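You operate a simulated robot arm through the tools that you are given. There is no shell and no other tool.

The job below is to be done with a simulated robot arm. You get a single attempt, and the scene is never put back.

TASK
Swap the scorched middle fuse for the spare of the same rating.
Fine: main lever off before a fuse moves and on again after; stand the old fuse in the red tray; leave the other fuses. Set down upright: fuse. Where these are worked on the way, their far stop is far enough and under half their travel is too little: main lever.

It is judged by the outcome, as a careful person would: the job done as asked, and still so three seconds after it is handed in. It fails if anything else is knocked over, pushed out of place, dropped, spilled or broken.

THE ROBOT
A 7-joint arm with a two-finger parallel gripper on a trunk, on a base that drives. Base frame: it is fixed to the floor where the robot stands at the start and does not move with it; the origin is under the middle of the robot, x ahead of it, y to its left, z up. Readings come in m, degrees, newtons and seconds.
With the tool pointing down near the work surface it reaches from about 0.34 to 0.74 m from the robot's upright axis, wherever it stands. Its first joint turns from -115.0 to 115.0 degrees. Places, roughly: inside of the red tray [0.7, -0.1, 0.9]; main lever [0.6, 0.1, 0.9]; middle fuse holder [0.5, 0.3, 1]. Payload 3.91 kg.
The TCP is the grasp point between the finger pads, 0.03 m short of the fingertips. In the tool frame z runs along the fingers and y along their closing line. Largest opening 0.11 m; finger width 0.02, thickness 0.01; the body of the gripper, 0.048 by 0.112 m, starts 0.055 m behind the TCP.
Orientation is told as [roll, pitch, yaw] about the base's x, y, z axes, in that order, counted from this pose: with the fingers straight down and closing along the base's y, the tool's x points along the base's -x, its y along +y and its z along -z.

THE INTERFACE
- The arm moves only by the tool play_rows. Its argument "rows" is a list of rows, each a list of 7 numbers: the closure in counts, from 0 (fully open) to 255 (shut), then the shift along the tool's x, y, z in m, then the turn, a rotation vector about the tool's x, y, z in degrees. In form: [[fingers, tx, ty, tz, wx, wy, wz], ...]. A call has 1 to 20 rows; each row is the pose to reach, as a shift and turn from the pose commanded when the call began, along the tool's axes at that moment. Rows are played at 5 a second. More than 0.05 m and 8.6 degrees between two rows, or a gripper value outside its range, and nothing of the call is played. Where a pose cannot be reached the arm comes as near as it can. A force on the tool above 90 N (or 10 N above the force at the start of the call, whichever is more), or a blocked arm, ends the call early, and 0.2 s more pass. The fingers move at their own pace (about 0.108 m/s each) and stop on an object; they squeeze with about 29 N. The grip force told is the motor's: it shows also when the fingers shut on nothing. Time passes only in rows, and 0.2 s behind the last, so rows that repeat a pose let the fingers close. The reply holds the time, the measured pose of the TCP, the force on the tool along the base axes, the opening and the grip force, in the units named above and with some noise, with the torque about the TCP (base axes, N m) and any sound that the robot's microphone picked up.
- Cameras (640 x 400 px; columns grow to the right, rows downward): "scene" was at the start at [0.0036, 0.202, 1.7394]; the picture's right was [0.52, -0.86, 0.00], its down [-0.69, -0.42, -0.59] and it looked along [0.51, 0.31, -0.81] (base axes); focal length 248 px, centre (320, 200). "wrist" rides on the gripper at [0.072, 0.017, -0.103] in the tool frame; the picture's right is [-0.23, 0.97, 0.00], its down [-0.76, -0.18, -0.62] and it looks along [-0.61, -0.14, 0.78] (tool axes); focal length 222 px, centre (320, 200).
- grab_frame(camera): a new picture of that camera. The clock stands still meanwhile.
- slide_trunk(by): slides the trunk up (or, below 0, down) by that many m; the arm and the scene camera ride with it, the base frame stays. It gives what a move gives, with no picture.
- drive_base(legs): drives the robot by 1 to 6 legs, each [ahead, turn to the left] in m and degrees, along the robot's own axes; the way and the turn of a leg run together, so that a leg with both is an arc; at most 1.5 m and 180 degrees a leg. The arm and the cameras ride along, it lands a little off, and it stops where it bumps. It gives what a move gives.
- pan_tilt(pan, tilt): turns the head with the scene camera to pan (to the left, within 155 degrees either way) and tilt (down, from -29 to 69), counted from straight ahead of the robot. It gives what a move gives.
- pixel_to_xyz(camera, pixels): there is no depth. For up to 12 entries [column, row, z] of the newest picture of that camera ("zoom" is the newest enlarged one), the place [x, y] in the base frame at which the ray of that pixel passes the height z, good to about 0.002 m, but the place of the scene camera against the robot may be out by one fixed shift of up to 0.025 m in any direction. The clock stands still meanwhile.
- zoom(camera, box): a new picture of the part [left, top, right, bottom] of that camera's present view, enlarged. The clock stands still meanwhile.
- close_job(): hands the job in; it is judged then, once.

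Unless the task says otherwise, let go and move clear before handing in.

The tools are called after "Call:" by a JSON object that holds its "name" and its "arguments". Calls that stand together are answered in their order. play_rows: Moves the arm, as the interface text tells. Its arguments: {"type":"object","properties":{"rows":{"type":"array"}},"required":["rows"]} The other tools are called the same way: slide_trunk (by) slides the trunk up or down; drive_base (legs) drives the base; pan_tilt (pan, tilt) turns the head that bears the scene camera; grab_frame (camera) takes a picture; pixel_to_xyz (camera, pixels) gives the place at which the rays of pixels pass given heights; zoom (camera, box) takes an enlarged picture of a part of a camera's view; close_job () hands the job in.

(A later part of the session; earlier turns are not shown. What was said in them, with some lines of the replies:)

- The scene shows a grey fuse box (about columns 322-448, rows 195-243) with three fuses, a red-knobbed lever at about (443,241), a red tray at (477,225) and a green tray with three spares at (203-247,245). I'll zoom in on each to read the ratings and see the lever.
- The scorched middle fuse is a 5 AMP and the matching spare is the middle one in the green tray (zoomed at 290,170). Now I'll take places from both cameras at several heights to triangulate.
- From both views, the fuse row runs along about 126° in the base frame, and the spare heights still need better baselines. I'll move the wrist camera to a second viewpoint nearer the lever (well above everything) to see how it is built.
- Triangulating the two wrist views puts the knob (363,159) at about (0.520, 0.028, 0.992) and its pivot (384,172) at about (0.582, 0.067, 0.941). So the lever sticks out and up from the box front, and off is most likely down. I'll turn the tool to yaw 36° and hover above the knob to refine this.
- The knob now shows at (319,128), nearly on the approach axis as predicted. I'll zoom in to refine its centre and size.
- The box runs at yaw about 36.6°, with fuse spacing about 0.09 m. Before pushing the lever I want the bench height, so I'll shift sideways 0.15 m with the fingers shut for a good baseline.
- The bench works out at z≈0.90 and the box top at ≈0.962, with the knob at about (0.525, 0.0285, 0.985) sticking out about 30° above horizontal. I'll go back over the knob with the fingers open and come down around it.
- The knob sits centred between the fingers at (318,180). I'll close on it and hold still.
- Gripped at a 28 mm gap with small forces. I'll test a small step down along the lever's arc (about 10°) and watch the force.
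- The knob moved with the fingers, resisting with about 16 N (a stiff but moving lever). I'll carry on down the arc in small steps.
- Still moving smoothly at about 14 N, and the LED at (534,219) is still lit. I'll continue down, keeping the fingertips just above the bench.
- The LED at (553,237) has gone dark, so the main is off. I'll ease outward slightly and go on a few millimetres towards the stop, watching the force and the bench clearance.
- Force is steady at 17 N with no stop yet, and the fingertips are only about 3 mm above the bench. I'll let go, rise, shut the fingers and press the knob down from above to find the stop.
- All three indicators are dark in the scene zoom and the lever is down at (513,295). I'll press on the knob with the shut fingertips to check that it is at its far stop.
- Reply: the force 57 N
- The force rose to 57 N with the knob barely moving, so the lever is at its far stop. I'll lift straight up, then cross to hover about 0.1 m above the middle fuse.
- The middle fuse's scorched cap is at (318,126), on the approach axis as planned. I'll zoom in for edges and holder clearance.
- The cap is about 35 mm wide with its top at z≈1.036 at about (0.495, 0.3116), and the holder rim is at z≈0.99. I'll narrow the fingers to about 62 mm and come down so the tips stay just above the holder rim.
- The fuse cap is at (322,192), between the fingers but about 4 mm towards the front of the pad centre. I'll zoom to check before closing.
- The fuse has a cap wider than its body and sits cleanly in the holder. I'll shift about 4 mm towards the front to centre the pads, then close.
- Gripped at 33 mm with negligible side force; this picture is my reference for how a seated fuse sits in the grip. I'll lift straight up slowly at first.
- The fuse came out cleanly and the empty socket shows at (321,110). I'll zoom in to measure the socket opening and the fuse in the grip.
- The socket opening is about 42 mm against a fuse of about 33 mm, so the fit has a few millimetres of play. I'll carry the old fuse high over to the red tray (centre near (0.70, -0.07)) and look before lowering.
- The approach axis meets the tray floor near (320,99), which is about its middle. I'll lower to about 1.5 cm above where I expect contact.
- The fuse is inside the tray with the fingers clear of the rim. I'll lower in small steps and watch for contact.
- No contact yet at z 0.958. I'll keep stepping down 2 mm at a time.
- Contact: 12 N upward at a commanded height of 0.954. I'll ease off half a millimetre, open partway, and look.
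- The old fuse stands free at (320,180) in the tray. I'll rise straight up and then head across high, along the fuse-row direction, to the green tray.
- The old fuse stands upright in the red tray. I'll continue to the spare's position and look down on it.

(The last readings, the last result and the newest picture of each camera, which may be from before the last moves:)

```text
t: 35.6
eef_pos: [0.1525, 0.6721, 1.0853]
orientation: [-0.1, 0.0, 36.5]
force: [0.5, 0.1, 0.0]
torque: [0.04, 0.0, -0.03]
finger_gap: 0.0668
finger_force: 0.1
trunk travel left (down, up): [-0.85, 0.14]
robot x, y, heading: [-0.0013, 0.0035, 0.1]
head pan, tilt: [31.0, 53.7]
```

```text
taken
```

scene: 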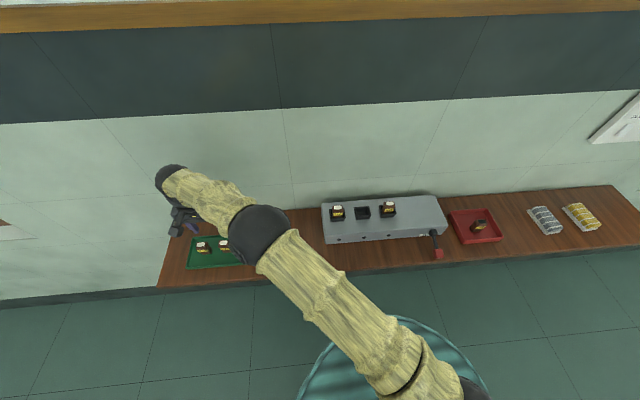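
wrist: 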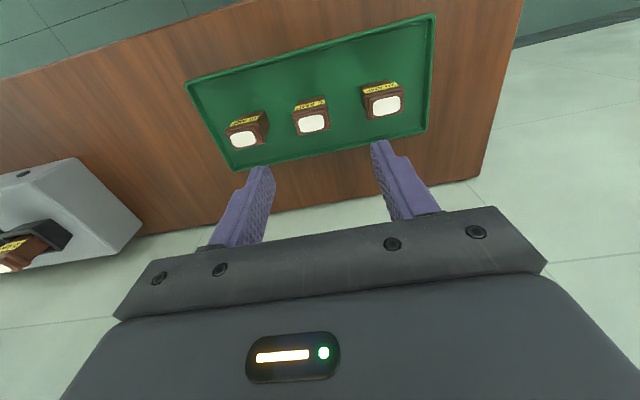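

Call:
{"name": "zoom", "arguments": {"camera": "wrist", "box": [210, 50, 434, 190]}}

Call:
{"name": "zoom", "arguments": {"camera": "wrist", "box": [272, 85, 352, 135]}}

Call:
{"name": "pixel_to_xyz", "arguments": {"camera": "wrist", "pixels": [[312, 124, 0.964], [243, 139, 0.964], [386, 105, 0.964], [312, 124, 0.95], [312, 124, 0.975], [320, 120, 0.964]]}}

```text
2.86 times, centred on (322, 120) of wrist
```

zoom: 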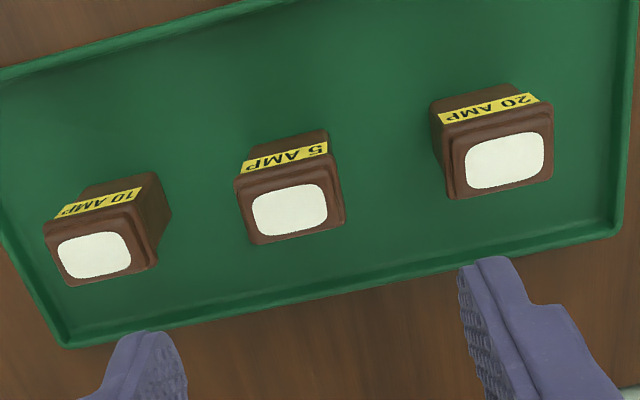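

```text
8.00 times, centred on (312, 110) of wrist
```

zoom: 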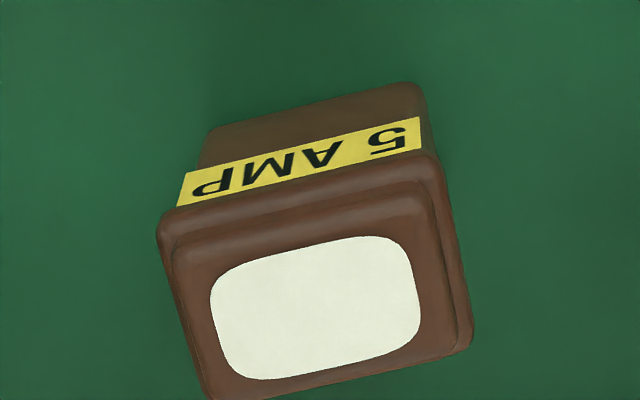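

```text
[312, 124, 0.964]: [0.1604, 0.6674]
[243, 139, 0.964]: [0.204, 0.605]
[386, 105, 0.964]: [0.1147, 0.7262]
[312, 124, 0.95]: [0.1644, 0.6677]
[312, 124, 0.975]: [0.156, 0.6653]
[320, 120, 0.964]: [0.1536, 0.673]
```

The spare 5 AMP's cap is centred at about (311,123), roughly 10 mm along the row from the tool axis. I'll shift over it, descend to just above it and check the alignment again.

Call:
{"name": "play_rows", "arguments": {"rows": [[110, -0.001, -0.005, 0.01, 0, 0, 0], [110, -0.002, -0.01, 0.03, 0, 0, 0], [110, -0.002, -0.01, 0.055, 0, 0, 0], [110, -0.002, -0.01, 0.08, 0, 0, 0], [110, -0.002, -0.01, 0.08, 0, 0, 0]]}}

Call:
{"name": "grab_frame", "arguments": {"camera": "wrist"}}

Call:
{"name": "zoom", "arguments": {"camera": "wrist", "box": [230, 100, 422, 220]}}

```text
t: 36.8
eef_pos: [0.1604, 0.6667, 1.0051]
orientation: [0.0, 0.0, 36.5]
force: [0.2, -0.4, 0.2]
torque: [0.02, 0.03, -0.02]
finger_gap: 0.0627
finger_force: 0.1
trunk travel left (down, up): [-0.85, 0.14]
robot x, y, heading: [0.0007, -0.0009, -0.1]
head pan, tilt: [31.0, 53.7]
```

```text
taken
```

wrist: 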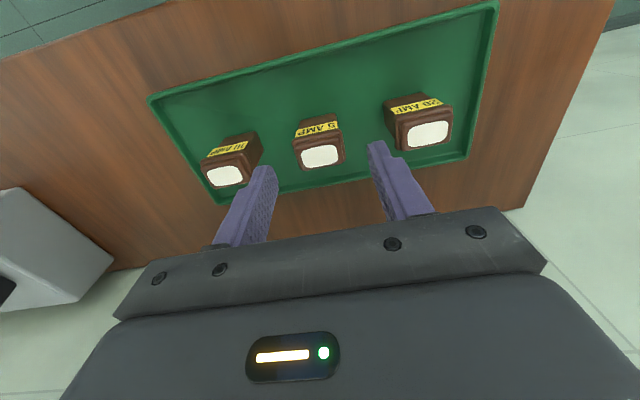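

```text
3.33 times, centred on (326, 160) of wrist
```

zoom: 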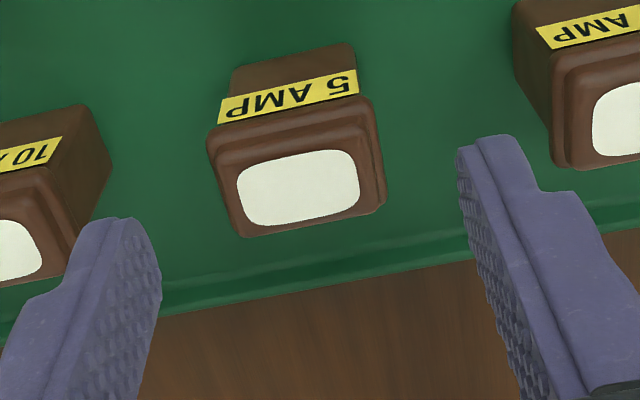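

The spare's cap is on the tool axis at (320,156). I'll go down to grasp height and compare it with the reference grip picture.

Call:
{"name": "play_rows", "arguments": {"rows": [[110, -0.001, 0, 0.02, 0, 0, 0], [110, -0.001, 0, 0.035, 0, 0, 0], [110, -0.001, 0, 0.045, 0, 0, 0], [110, -0.001, 0, 0.051, 0, 0, 0], [110, -0.001, 0, 0.051, 0, 0, 0]]}}

Call:
{"name": "zoom", "arguments": {"camera": "wrist", "box": [230, 100, 422, 220]}}

Call:
{"name": "grab_frame", "arguments": {"camera": "wrist"}}

```text
t: 38.0
eef_pos: [0.1597, 0.6685, 0.9558]
orientation: [-0.1, 0.0, 36.6]
force: [-0.7, -0.7, 0.9]
torque: [-0.01, -0.01, 0.03]
finger_gap: 0.0624
finger_force: 0.1
trunk travel left (down, up): [-0.85, 0.14]
robot x, y, heading: [-0.0018, -0.0028, -0.0]
head pan, tilt: [31.0, 53.7]
```

```text
3.33 times, centred on (326, 160) of wrist
```

zoom: 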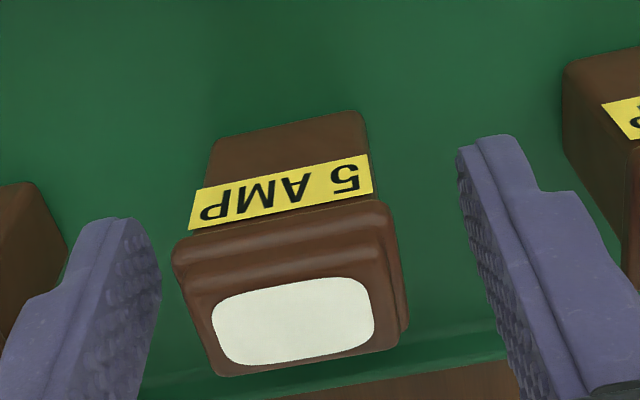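

```text
taken
```

wrist: 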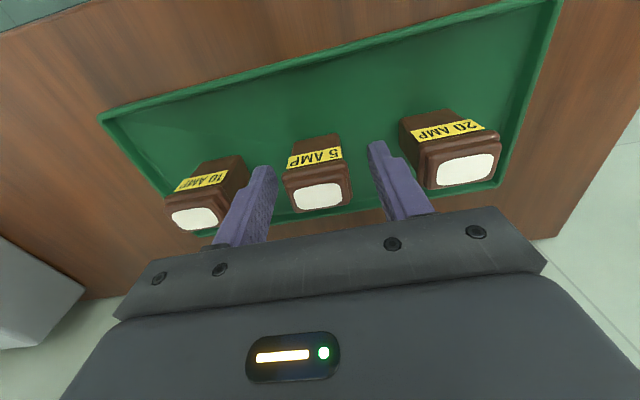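

Compared with the reference grip the spare is about 2 mm towards the front and 1.6 mm sideways. I'll correct that and close.

Call:
{"name": "play_rows", "arguments": {"rows": [[110, 0.002, -0.0016, 0, 0, 0, 0], [110, 0.002, -0.0016, 0, 0, 0, 0], [255, 0.002, -0.0016, 0, 0, 0, 0], [255, 0.002, -0.0016, 0, 0, 0, 0], [255, 0.002, -0.0016, 0, 0, 0, 0]]}}

Call:
{"name": "zoom", "arguments": {"camera": "wrist", "box": [230, 100, 422, 220]}}

```text
t: 39.2
eef_pos: [0.1592, 0.6658, 0.956]
orientation: [-0.1, 0.0, 36.4]
force: [-0.2, 0.4, -0.2]
torque: [0.02, 0.01, 0.0]
finger_gap: 0.0333
finger_force: 29.2
trunk travel left (down, up): [-0.85, 0.14]
robot x, y, heading: [-0.0003, -0.0001, -0.3]
head pan, tilt: [31.0, 53.7]
```

```text
3.33 times, centred on (326, 160) of wrist
```

zoom: 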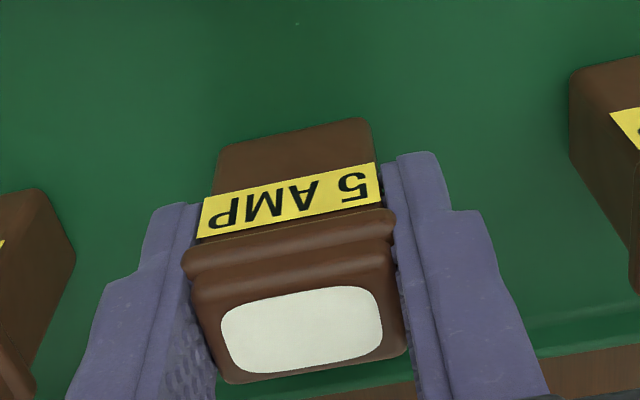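

The spare sits in the grip just as the reference did (gap 33 mm). I'll lift it straight up and carry it high to above the empty middle socket.

Call:
{"name": "play_rows", "arguments": {"rows": [[255, 0, 0, -0.02, 0, 0, 0], [255, 0, 0, -0.06, 0, 0, 0], [255, 0, 0, -0.1, 0, 0, 0], [255, 0, 0, -0.145, 0, 0, 0], [255, 0, 0, -0.191, 0, 0, 0], [255, -0.0048, -0.0404, -0.191, 0, 0, 0], [255, -0.0096, -0.0808, -0.191, 0, 0, 0], [255, -0.0143, -0.1212, -0.191, 0, 0, 0], [255, -0.0191, -0.1616, -0.191, 0, 0, 0], [255, -0.0239, -0.202, -0.191, 0, 0, 0], [255, -0.0287, -0.2424, -0.191, 0, 0, 0], [255, -0.0334, -0.2827, -0.191, 0, 0, 0], [255, -0.0382, -0.3231, -0.191, 0, 0, 0], [255, -0.043, -0.3635, -0.191, 0, 0, 0], [255, -0.0478, -0.4039, -0.191, 0, 0, 0], [255, -0.0525, -0.4443, -0.191, 0, 0, 0], [255, -0.0573, -0.4847, -0.191, 0, 0, 0], [255, -0.0573, -0.4847, -0.191, 0, 0, 0]]}}

Call:
{"name": "grab_frame", "arguments": {"camera": "wrist"}}

Call:
{"name": "zoom", "arguments": {"camera": "wrist", "box": [256, 70, 384, 150]}}

Call:
{"name": "zoom", "arguments": {"camera": "scene", "box": [180, 160, 420, 310]}}

```text
t: 43.0
eef_pos: [0.4955, 0.3125, 1.1488]
orientation: [-0.1, 0.0, 36.7]
force: [0.1, 0.0, -1.0]
torque: [-0.01, 0.01, 0.02]
finger_gap: 0.0331
finger_force: 28.6
trunk travel left (down, up): [-0.85, 0.14]
robot x, y, heading: [-0.0012, 0.0, -0.1]
head pan, tilt: [31.0, 53.7]
```

```text
taken
```

wrist: 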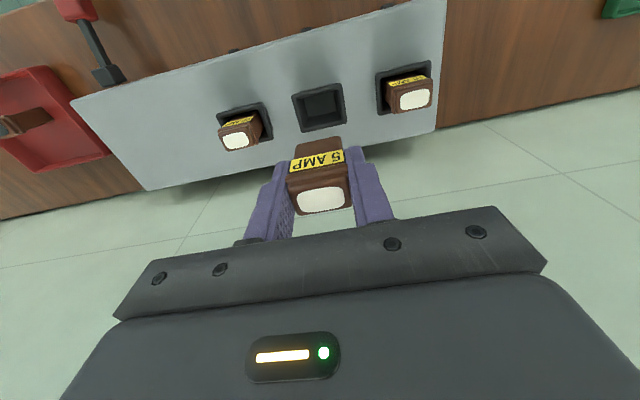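

```text
5.00 times, centred on (320, 110) of wrist
```

zoom: 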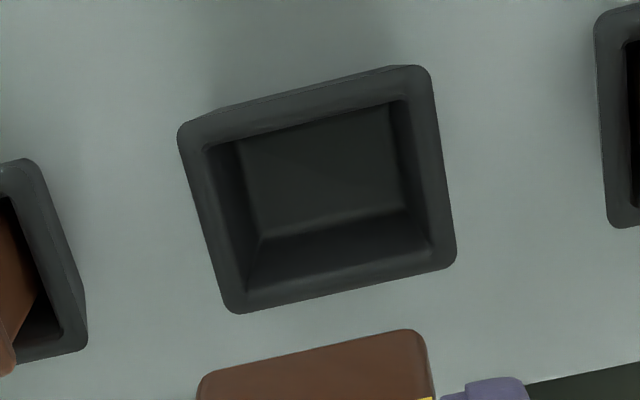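

```text
2.67 times, centred on (300, 235) of scene
```

zoom: 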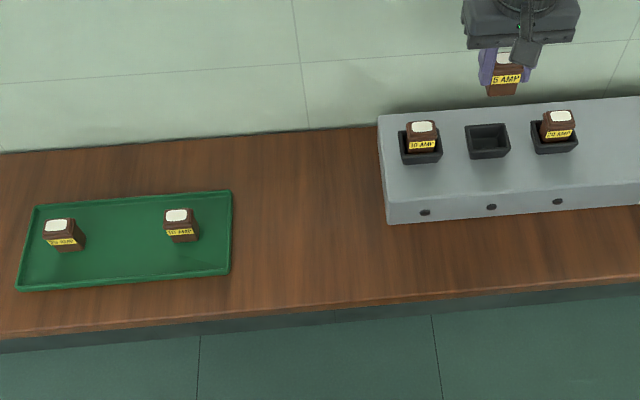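

Against the reference, the socket appears shifted by about (-1.7,-2.2) px, meaning I'm about 3 mm too far back. I'll correct by that and recheck before descending.

Call:
{"name": "play_rows", "arguments": {"rows": [[255, 0.0033, -0.0013, 0, 0, 0, 0], [255, 0.0033, -0.0013, 0, 0, 0, 0], [255, 0.0033, -0.0013, 0, 0, 0, 0]]}}

Call:
{"name": "zoom", "arguments": {"camera": "wrist", "box": [256, 70, 384, 150]}}

Call:
{"name": "zoom", "arguments": {"camera": "wrist", "box": [230, 100, 422, 220]}}

```text
t: 43.8
eef_pos: [0.4932, 0.3072, 1.1478]
orientation: [-0.1, 0.1, 36.6]
force: [0.0, 0.7, -0.9]
torque: [-0.03, 0.01, -0.01]
finger_gap: 0.0334
finger_force: 29.2
trunk travel left (down, up): [-0.85, 0.14]
robot x, y, heading: [-0.0018, -0.0023, -0.0]
head pan, tilt: [31.0, 53.7]
```

```text
5.00 times, centred on (320, 110) of wrist
```

zoom: 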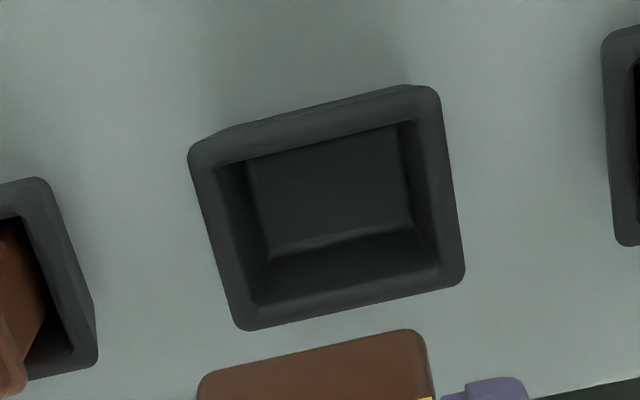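

```text
3.33 times, centred on (326, 160) of wrist
```

zoom: 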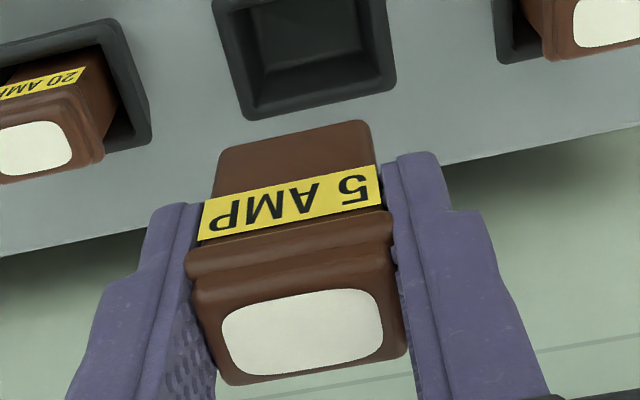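

That overshot slightly: the socket is now about 1.6 px lower than in the reference. I'll take back 1.5 mm and recheck.

Call:
{"name": "play_rows", "arguments": {"rows": [[255, -0.0015, 0, 0, 0, 0, 0], [255, -0.0015, 0, 0, 0, 0, 0], [255, -0.0015, 0, 0, 0, 0, 0]]}}

Call:
{"name": "zoom", "arguments": {"camera": "wrist", "box": [256, 70, 384, 150]}}

```text
t: 44.6
eef_pos: [0.4935, 0.3095, 1.1482]
orientation: [-0.2, -0.1, 36.4]
force: [0.1, -0.3, 0.3]
torque: [-0.03, -0.02, -0.01]
finger_gap: 0.0332
finger_force: 28.7
trunk travel left (down, up): [-0.85, 0.14]
robot x, y, heading: [0.0017, 0.0016, 0.4]
head pan, tilt: [31.0, 53.7]
```

```text
5.00 times, centred on (320, 110) of wrist
```

zoom: 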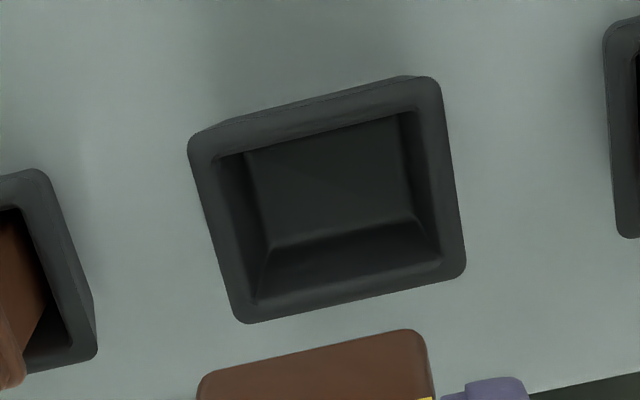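

The socket outline now matches the reference within half a pixel. I'll descend, slowing as the fuse enters the socket.

Call:
{"name": "play_rows", "arguments": {"rows": [[255, 0, 0, 0.03, 0, 0, 0], [255, 0, 0, 0.06, 0, 0, 0], [255, 0, 0, 0.085, 0, 0, 0], [255, 0, 0, 0.098, 0, 0, 0], [255, 0, 0, 0.104, 0, 0, 0], [255, 0, 0, 0.108, 0, 0, 0], [255, 0, 0, 0.11, 0, 0, 0], [255, 0, 0, 0.11, 0, 0, 0]]}}

Call:
{"name": "zoom", "arguments": {"camera": "wrist", "box": [230, 100, 422, 220]}}

```text
t: 46.4
eef_pos: [0.4926, 0.3082, 1.0378]
orientation: [-0.1, 0.1, 36.5]
force: [-1.0, 0.1, -1.4]
torque: [-0.03, -0.04, -0.01]
finger_gap: 0.0331
finger_force: 29.1
trunk travel left (down, up): [-0.85, 0.14]
robot x, y, heading: [0.001, -0.0016, 0.0]
head pan, tilt: [31.0, 53.7]
```

```text
3.33 times, centred on (326, 160) of wrist
```

zoom: 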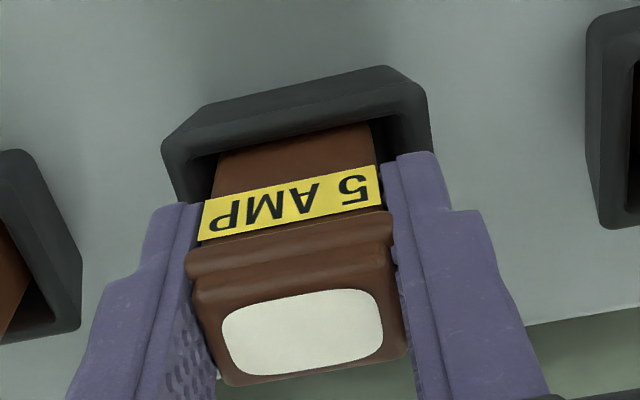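

The fuse is entering the socket with no contact force. I'll lower the last stretch in small steps.

Call:
{"name": "play_rows", "arguments": {"rows": [[255, 0, 0, 0.003, 0, 0, 0], [255, 0, 0, 0.006, 0, 0, 0], [255, 0, 0, 0.008, 0, 0, 0], [255, 0, 0, 0.008, 0, 0, 0]]}}

Call:
{"name": "zoom", "arguments": {"camera": "wrist", "box": [230, 100, 422, 220]}}

```text
t: 47.4
eef_pos: [0.4943, 0.3088, 1.0293]
orientation: [-0.1, 0.1, 36.5]
force: [2.8, 2.6, 1.3]
torque: [0.11, -0.12, -0.03]
finger_gap: 0.0335
finger_force: 28.9
trunk travel left (down, up): [-0.85, 0.14]
robot x, y, heading: [-0.0006, 0.001, 0.2]
head pan, tilt: [31.0, 53.7]
```

```text
3.33 times, centred on (326, 160) of wrist
```

zoom: 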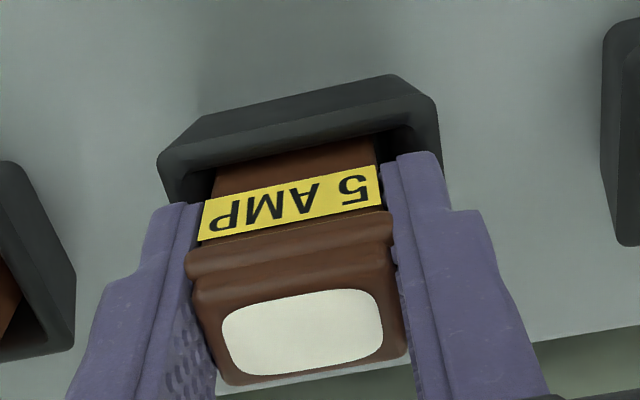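

Nearly seated with only light side force (about 3.8 N from the front wall). I'll back off 1 mm to the rear and finish lowering 2-3 mm, checking force.

Call:
{"name": "play_rows", "arguments": {"rows": [[255, -0.001, 0, 0.001, 0, 0, 0], [255, -0.001, 0, 0.002, 0, 0, 0], [255, -0.001, 0, 0.002, 0, 0, 0]]}}

```text
t: 48.2
eef_pos: [0.4946, 0.3083, 1.0275]
orientation: [0.0, 0.0, 36.6]
force: [-1.5, 1.8, 3.8]
torque: [0.16, 0.1, -0.01]
finger_gap: 0.0334
finger_force: 28.8
trunk travel left (down, up): [-0.85, 0.14]
robot x, y, heading: [-0.0004, -0.0022, -0.2]
head pan, tilt: [31.0, 53.7]
```

A slight upward force of 3.8 N appears at the expected height. I'll press 1 mm more to confirm it is on the socket floor.

Call:
{"name": "play_rows", "arguments": {"rows": [[255, 0, 0, 0.001, 0, 0, 0], [255, 0, 0, 0.001, 0, 0, 0]]}}

```text
t: 48.8
eef_pos: [0.4942, 0.3086, 1.0267]
orientation: [-0.1, 0.0, 36.6]
force: [-2.9, -0.1, 15.6]
torque: [0.1, 0.29, 0.08]
finger_gap: 0.0334
finger_force: 28.9
trunk travel left (down, up): [-0.85, 0.14]
robot x, y, heading: [0.0016, -0.0009, -0.1]
head pan, tilt: [31.0, 53.7]
```

The force rose to 15.6 N over 1 mm, so the spare is on the socket floor. I'll ease off, open partway and check it.

Call:
{"name": "play_rows", "arguments": {"rows": [[255, 0, 0, -0.0007, 0, 0, 0], [200, 0, 0, -0.0007, 0, 0, 0], [120, 0, 0, -0.0007, 0, 0, 0], [110, 0, 0, -0.0007, 0, 0, 0], [110, 0, 0, -0.0007, 0, 0, 0]]}}

Call:
{"name": "zoom", "arguments": {"camera": "wrist", "box": [230, 100, 422, 220]}}

```text
t: 50.0
eef_pos: [0.4953, 0.3068, 1.0274]
orientation: [0.0, -0.1, 36.5]
force: [6.7, -9.0, 13.1]
torque: [0.03, 0.16, -0.04]
finger_gap: 0.0569
finger_force: 0.0
trunk travel left (down, up): [-0.85, 0.14]
robot x, y, heading: [0.0007, 0.0034, 0.0]
head pan, tilt: [31.0, 53.7]
```

```text
3.33 times, centred on (326, 160) of wrist
```

zoom: 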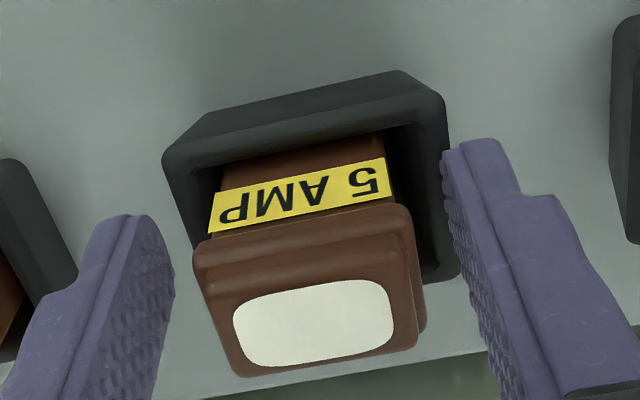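

The right fingertip seems to be resting on the holder rim (13 N up, gap 57 mm). I'll rise straight up a few millimetres to free it, then check the fuse.

Call:
{"name": "play_rows", "arguments": {"rows": [[120, 0, 0, -0.003, 0, 0, 0], [110, 0, 0, -0.006, 0, 0, 0], [110, 0, 0, -0.006, 0, 0, 0]]}}

Call:
{"name": "zoom", "arguments": {"camera": "wrist", "box": [230, 100, 422, 220]}}

```text
t: 50.8
eef_pos: [0.4938, 0.3086, 1.0335]
orientation: [0.1, 0.1, 36.7]
force: [1.4, 0.3, -0.3]
torque: [-0.01, -0.01, 0.02]
finger_gap: 0.0628
finger_force: 0.1
trunk travel left (down, up): [-0.85, 0.14]
robot x, y, heading: [0.0006, 0.0013, -0.1]
head pan, tilt: [31.0, 53.7]
```

```text
3.33 times, centred on (326, 160) of wrist
```

zoom: 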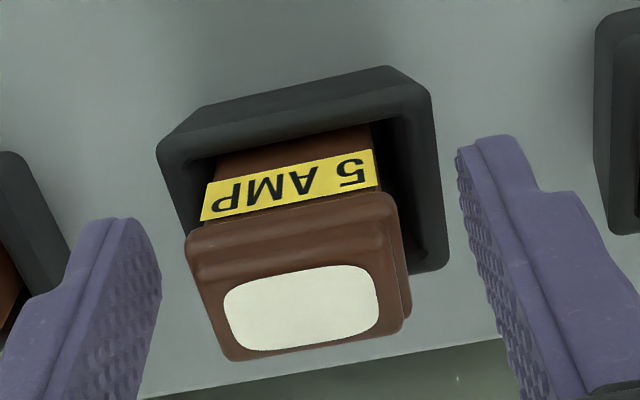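

Freed, with no residual force, and the spare sits in the holder. I'll rise to the hover height and compare its seating against its neighbours.

Call:
{"name": "play_rows", "arguments": {"rows": [[110, 0, 0, -0.02, 0, 0, 0], [110, 0, 0, -0.05, 0, 0, 0], [80, 0, 0, -0.08, 0, 0, 0], [30, 0, 0, -0.103, 0, 0, 0], [0, 0, 0, -0.103, 0, 0, 0]]}}

Call:
{"name": "zoom", "arguments": {"camera": "wrist", "box": [196, 40, 452, 200]}}

Call:
{"name": "zoom", "arguments": {"camera": "scene", "box": [320, 185, 416, 245]}}

```text
t: 52.0
eef_pos: [0.4961, 0.3068, 1.1324]
orientation: [0.0, -0.1, 36.4]
force: [0.5, 0.5, 0.8]
torque: [0.0, 0.03, -0.02]
finger_gap: 0.11
finger_force: 0.1
trunk travel left (down, up): [-0.85, 0.14]
robot x, y, heading: [-0.0026, -0.0004, -0.2]
head pan, tilt: [31.0, 53.7]
```

```text
2.50 times, centred on (324, 120) of wrist
```

zoom: 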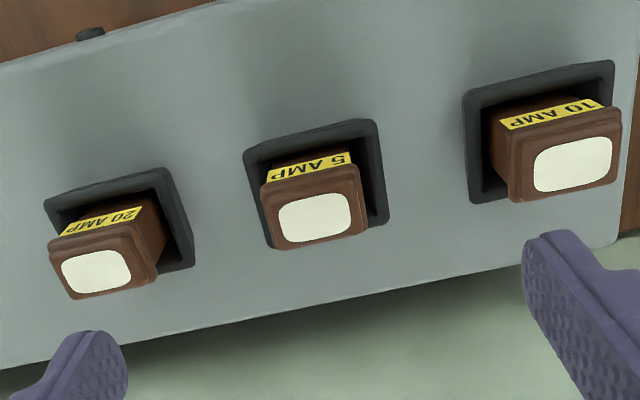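

```text
6.67 times, centred on (368, 215) of scene
```

zoom: 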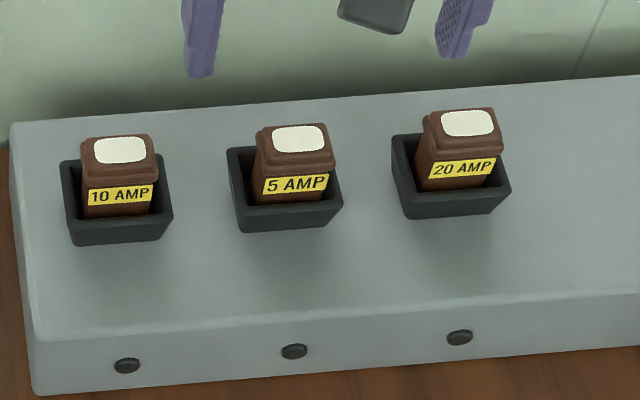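

The new 5 AMP sits at the same depth as its neighbours, label to the front. Now I'll go back over the lever knob and look before gripping it.

Call:
{"name": "play_rows", "arguments": {"rows": [[60, 0.0218, -0.0345, 0, 0, 0, 0], [110, 0.0435, -0.0689, 0, 0, 0, 0], [110, 0.0653, -0.1034, 0, 0, 0, 0], [110, 0.087, -0.1378, 0, 0, 0, 0], [110, 0.1088, -0.1723, 0, 0, 0, 0], [110, 0.1305, -0.2067, 0, 0, 0, 0], [110, 0.1523, -0.2412, 0, 0, 0, 0], [110, 0.1523, -0.2412, 0.04, 0, 0, 0], [110, 0.1523, -0.2412, 0.08, 0, 0, 0], [110, 0.1523, -0.2412, 0.11, 0, 0, 0], [110, 0.1523, -0.2412, 0.11, 0, 0, 0]]}}

Call:
{"name": "grab_frame", "arguments": {"camera": "wrist"}}

Call:
{"name": "zoom", "arguments": {"camera": "wrist", "box": [240, 80, 400, 180]}}

```text
t: 54.4
eef_pos: [0.5175, 0.0218, 1.0246]
orientation: [-0.1, 0.0, 36.5]
force: [0.1, 0.5, -0.7]
torque: [-0.01, -0.03, -0.02]
finger_gap: 0.0626
finger_force: 0.2
trunk travel left (down, up): [-0.85, 0.14]
robot x, y, heading: [-0.0031, 0.0024, 0.2]
head pan, tilt: [31.0, 53.7]
```

```text
taken
```

wrist: 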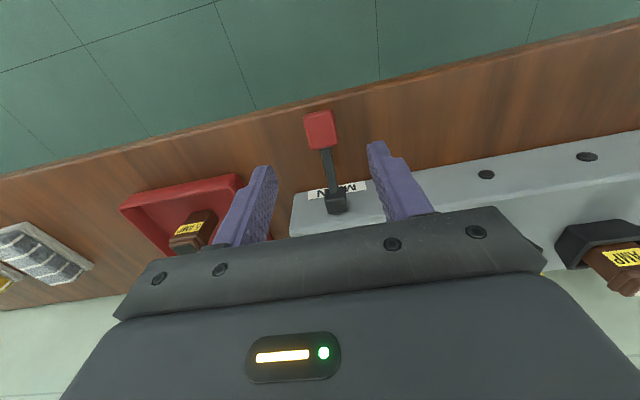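

```text
4.00 times, centred on (320, 130) of wrist
```

zoom: 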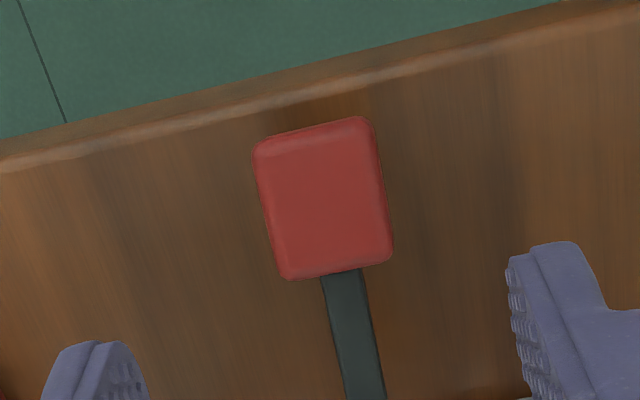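

The knob face is centred at (321,130), right on the axis. I'll descend around it (tips about 1 cm above the bench) and close.

Call:
{"name": "play_rows", "arguments": {"rows": [[110, 0, 0, 0.03, 0, 0, 0], [110, 0, 0, 0.055, 0, 0, 0], [110, 0, 0, 0.075, 0, 0, 0], [110, 0, 0, 0.086, 0, 0, 0], [110, 0, 0, 0.086, 0, 0, 0], [255, 0, 0, 0.086, 0, 0, 0], [255, 0, 0, 0.086, 0, 0, 0], [255, 0, 0, 0.086, 0, 0, 0]]}}

Call:
{"name": "zoom", "arguments": {"camera": "wrist", "box": [240, 110, 400, 230]}}

```text
t: 56.2
eef_pos: [0.5172, 0.0231, 0.9415]
orientation: [0.0, 0.0, 36.5]
force: [0.9, -1.0, -0.2]
torque: [0.06, 0.08, -0.36]
finger_gap: 0.0278
finger_force: 44.8
trunk travel left (down, up): [-0.85, 0.14]
robot x, y, heading: [0.0035, -0.0029, 0.1]
head pan, tilt: [31.0, 53.7]
```

```text
3.33 times, centred on (320, 170) of wrist
```

zoom: 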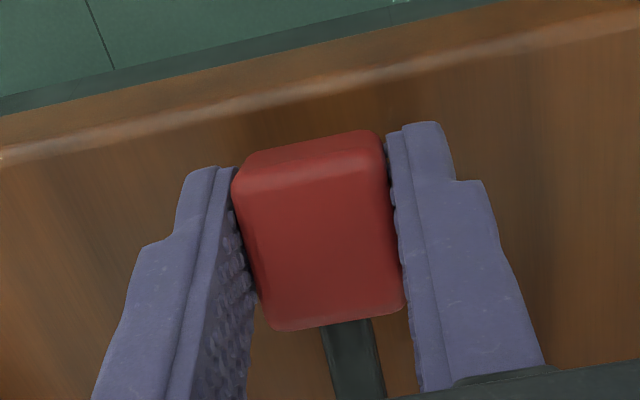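

Gripped at 28 mm. I'll lift the knob back up along its arc, first part.

Call:
{"name": "play_rows", "arguments": {"rows": [[255, 0.0008, 0, -0.006, 0, 0, 0], [255, 0.0015, 0, -0.0125, 0, 0, 0], [255, 0.0017, 0, -0.018, 0, 0, 0], [255, 0.0018, 0, -0.0235, 0, 0, 0], [255, 0.0015, 0, -0.029, 0, 0, 0], [255, 0.001, 0, -0.035, 0, 0, 0], [255, 0.001, 0, -0.035, 0, 0, 0]]}}

Call:
{"name": "grab_frame", "arguments": {"camera": "wrist"}}

```text
t: 57.8
eef_pos: [0.5169, 0.0214, 0.9751]
orientation: [0.1, 0.1, 36.5]
force: [-5.7, -2.7, -14.5]
torque: [-0.62, 1.14, -0.6]
finger_gap: 0.0282
finger_force: 45.1
trunk travel left (down, up): [-0.85, 0.14]
robot x, y, heading: [-0.0018, -0.0001, -0.1]
head pan, tilt: [31.0, 53.7]
```

```text
taken
```

wrist: 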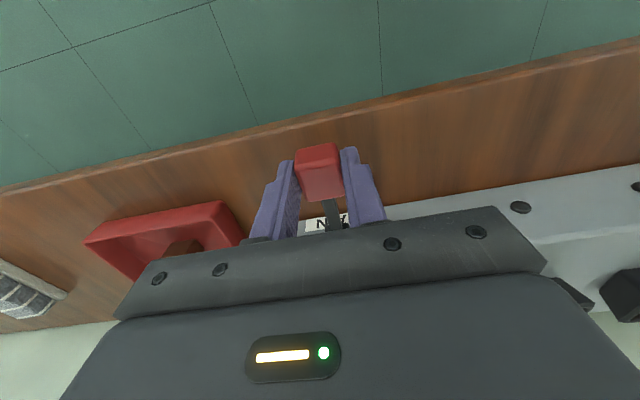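

It moves with the same steady resistance. I'll carry on up towards the on stop.

Call:
{"name": "play_rows", "arguments": {"rows": [[255, -0.001, 0, -0.005, 0, 0, 0], [255, -0.0025, 0, -0.01, 0, 0, 0], [255, -0.0045, 0, -0.015, 0, 0, 0], [255, -0.007, 0, -0.02, 0, 0, 0], [255, -0.0085, 0, -0.023, 0, 0, 0], [255, -0.0085, 0, -0.023, 0, 0, 0]]}}

Call:
{"name": "grab_frame", "arguments": {"camera": "wrist"}}

```text
t: 59.2
eef_pos: [0.522, 0.0268, 0.9987]
orientation: [0.0, 0.0, 36.4]
force: [-6.2, -9.5, -14.0]
torque: [-0.99, 1.2, -0.35]
finger_gap: 0.0278
finger_force: 44.9
trunk travel left (down, up): [-0.85, 0.14]
robot x, y, heading: [0.0026, 0.0029, 0.2]
head pan, tilt: [31.0, 53.7]
```

```text
taken
```

wrist: 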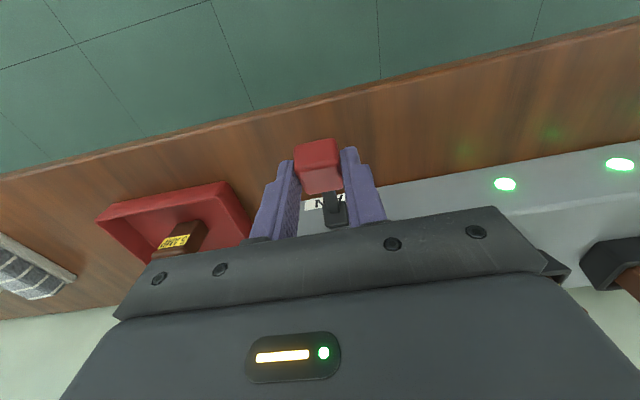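

Both visible indicators are lit, including the middle one at (620,165). I'll lift a few more millimetres to reach the on stop.

Call:
{"name": "play_rows", "arguments": {"rows": [[255, -0.001, 0, -0.002, 0, 0, 0], [255, -0.0022, 0, -0.004, 0, 0, 0], [255, -0.0022, 0, -0.004, 0, 0, 0]]}}

```text
t: 60.0
eef_pos: [0.5244, 0.0276, 1.0026]
orientation: [-0.1, 0.0, 36.5]
force: [-6.1, -13.6, -11.2]
torque: [-1.06, 1.15, -0.42]
finger_gap: 0.0279
finger_force: 45.0
trunk travel left (down, up): [-0.85, 0.14]
robot x, y, heading: [0.0029, -0.0017, -0.0]
head pan, tilt: [31.0, 53.7]
```

Still about the same sliding resistance, no stop yet. A few more small steps.

Call:
{"name": "play_rows", "arguments": {"rows": [[255, -0.0008, 0, -0.002, 0, 0, 0], [255, -0.0018, 0, -0.004, 0, 0, 0], [255, -0.0018, 0, -0.004, 0, 0, 0]]}}

Call:
{"name": "zoom", "arguments": {"camera": "wrist", "box": [240, 110, 400, 230]}}

```text
t: 60.8
eef_pos: [0.5267, 0.0289, 1.0082]
orientation: [0.0, 0.1, 36.5]
force: [-4.4, -15.4, -11.2]
torque: [-1.15, 1.14, -0.34]
finger_gap: 0.0279
finger_force: 44.9
trunk travel left (down, up): [-0.85, 0.14]
robot x, y, heading: [0.0007, -0.0009, -0.1]
head pan, tilt: [31.0, 53.7]
```

```text
3.33 times, centred on (320, 170) of wrist
```

zoom: 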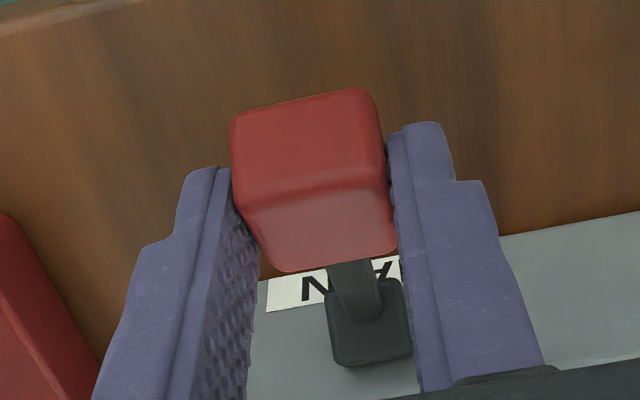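

The lever is close to its starting angle, but the knob has slipped a little in the pads. I'll let go, rise to the earlier viewing pose and compare it with the first picture, in which the knob was at (319,128) and the pivot at (332,167).

Call:
{"name": "play_rows", "arguments": {"rows": [[200, 0, 0, 0, 0, 0, 0], [110, 0, 0, 0, 0, 0, 0], [110, 0, 0, 0, 0, 0, 0], [110, 0.002, 0.0005, -0.03, 0, 0, 0], [60, 0.005, 0.001, -0.06, 0, 0, 0], [0, 0.0075, 0.0015, -0.0823, 0, 0, 0.6], [0, 0.0075, 0.0015, -0.0823, 0, 0, 0.6]]}}

Call:
{"name": "grab_frame", "arguments": {"camera": "wrist"}}

Call:
{"name": "zoom", "arguments": {"camera": "wrist", "box": [260, 85, 388, 205]}}

Call:
{"name": "zoom", "arguments": {"camera": "scene", "box": [310, 180, 470, 280]}}

```text
t: 62.4
eef_pos: [0.5201, 0.0249, 1.0893]
orientation: [0.0, 0.0, 35.9]
force: [0.3, 0.1, 0.5]
torque: [-0.02, 0.02, 0.0]
finger_gap: 0.11
finger_force: 0.0
trunk travel left (down, up): [-0.85, 0.14]
robot x, y, heading: [0.0042, -0.0004, 0.1]
head pan, tilt: [31.0, 53.7]
```

```text
taken
```

wrist: 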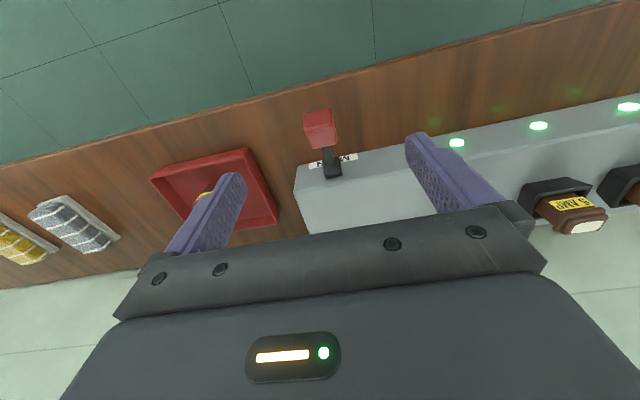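

```text
3.33 times, centred on (324, 145) of wrist
```

zoom: 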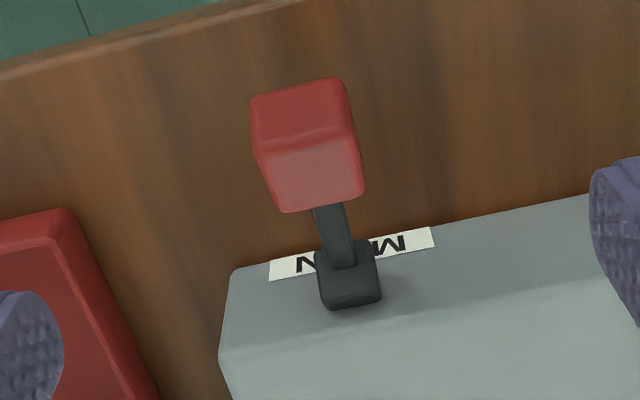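

```text
4.00 times, centred on (390, 230) of scene
```

zoom: 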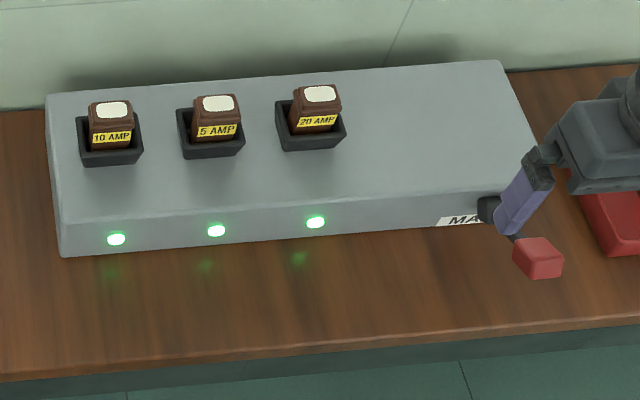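

The lever looks identical to the start (knob at (540,258) in the scene zoom) and all three indicators are lit. I'll move the arm up and clear and do a last check of everything.

Call:
{"name": "play_rows", "arguments": {"rows": [[0, 0, 0, -0.04, 0, 0, 0], [0, 0, 0, -0.08, 0, 0, 0], [0, 0.02, 0, -0.12, 0, 0, 0], [0, 0.05, 0, -0.15, 0, 0, 0], [0, 0.08, 0, -0.17, 0, 0, 0], [0, 0.08, 0, -0.17, 0, 0, 0]]}}

Call:
{"name": "grab_frame", "arguments": {"camera": "scene"}}

Call:
{"name": "zoom", "arguments": {"camera": "scene", "box": [310, 170, 534, 310]}}

Call:
{"name": "zoom", "arguments": {"camera": "scene", "box": [180, 220, 280, 282]}}

Call:
{"name": "grab_frame", "arguments": {"camera": "wrist"}}

```text
t: 63.8
eef_pos: [0.4525, -0.0187, 1.2585]
orientation: [-0.1, 0.1, 36.0]
force: [0.1, 0.2, 0.5]
torque: [0.01, 0.0, 0.04]
finger_gap: 0.1099
finger_force: 0.1
trunk travel left (down, up): [-0.85, 0.14]
robot x, y, heading: [0.0026, -0.0017, 0.2]
head pan, tilt: [31.0, 53.7]
```

```text
taken
```

scene: 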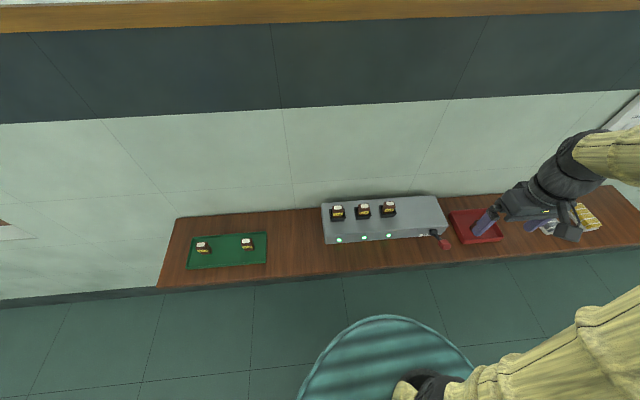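

```text
2.86 times, centred on (422, 240) of scene
```

zoom: 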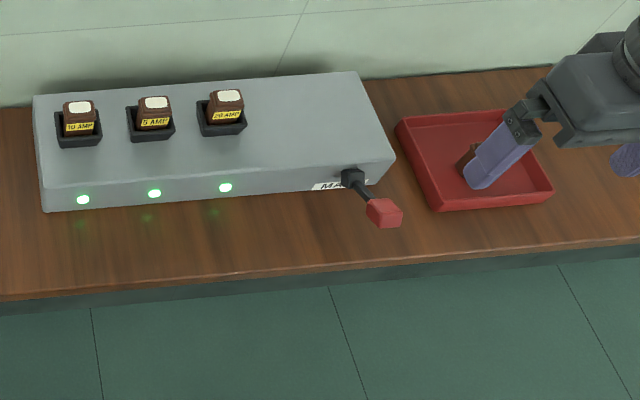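

```text
6.40 times, centred on (230, 251) of scene
```

zoom: 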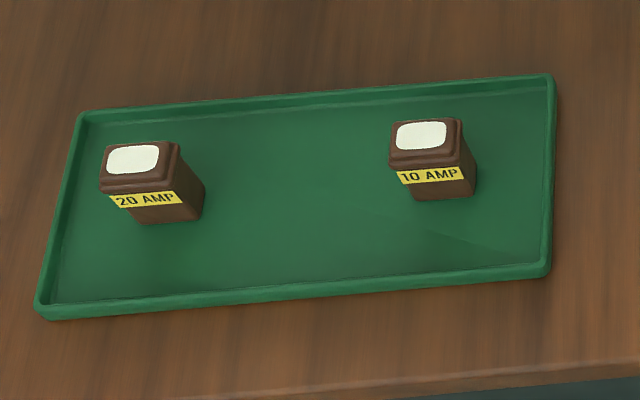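

```text
taken
```

wrist: 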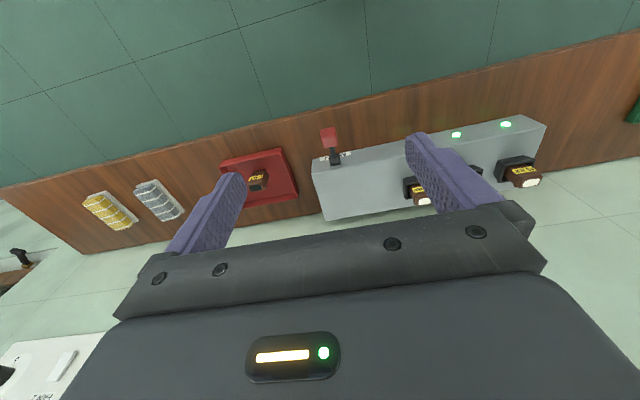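

Everything checks out: the old fuse stands in the red tray (wrist 258,180) and the new 5 AMP is seated with all three indicators lit. The lever is back on, the other fuses and spares haven't moved, and the arm is clear. Handing in.

Call:
{"name": "close_job", "arguments": {}}

```text
The job is handed in.
```

The scorched 5 AMP fuse has been swapped for the 5 AMP spare, and the job is handed in.

- **Main lever:** I moved it down to its far stop before touching any fuse, and all the indicators went dark. Afterwards I put it back where it started.
- **New fuse:** The spare sits in the middle holder at the same depth as its neighbours, label to the front. All three indicators are lit, including the middle one that was dark at the start.
- **Old fuse:** It stands upright in the red tray.
- **Everything else:** The other two fuses, the remaining spares and the box look unmoved in the last pictures. The arm was clear when I handed in.

While I was letting go of the new fuse, one fingertip pressed on the holder rim for a moment at about 13 N. I lifted off and saw no shift of the box or the fuse. The fuse may be a millimetre or two off centre in its holder.
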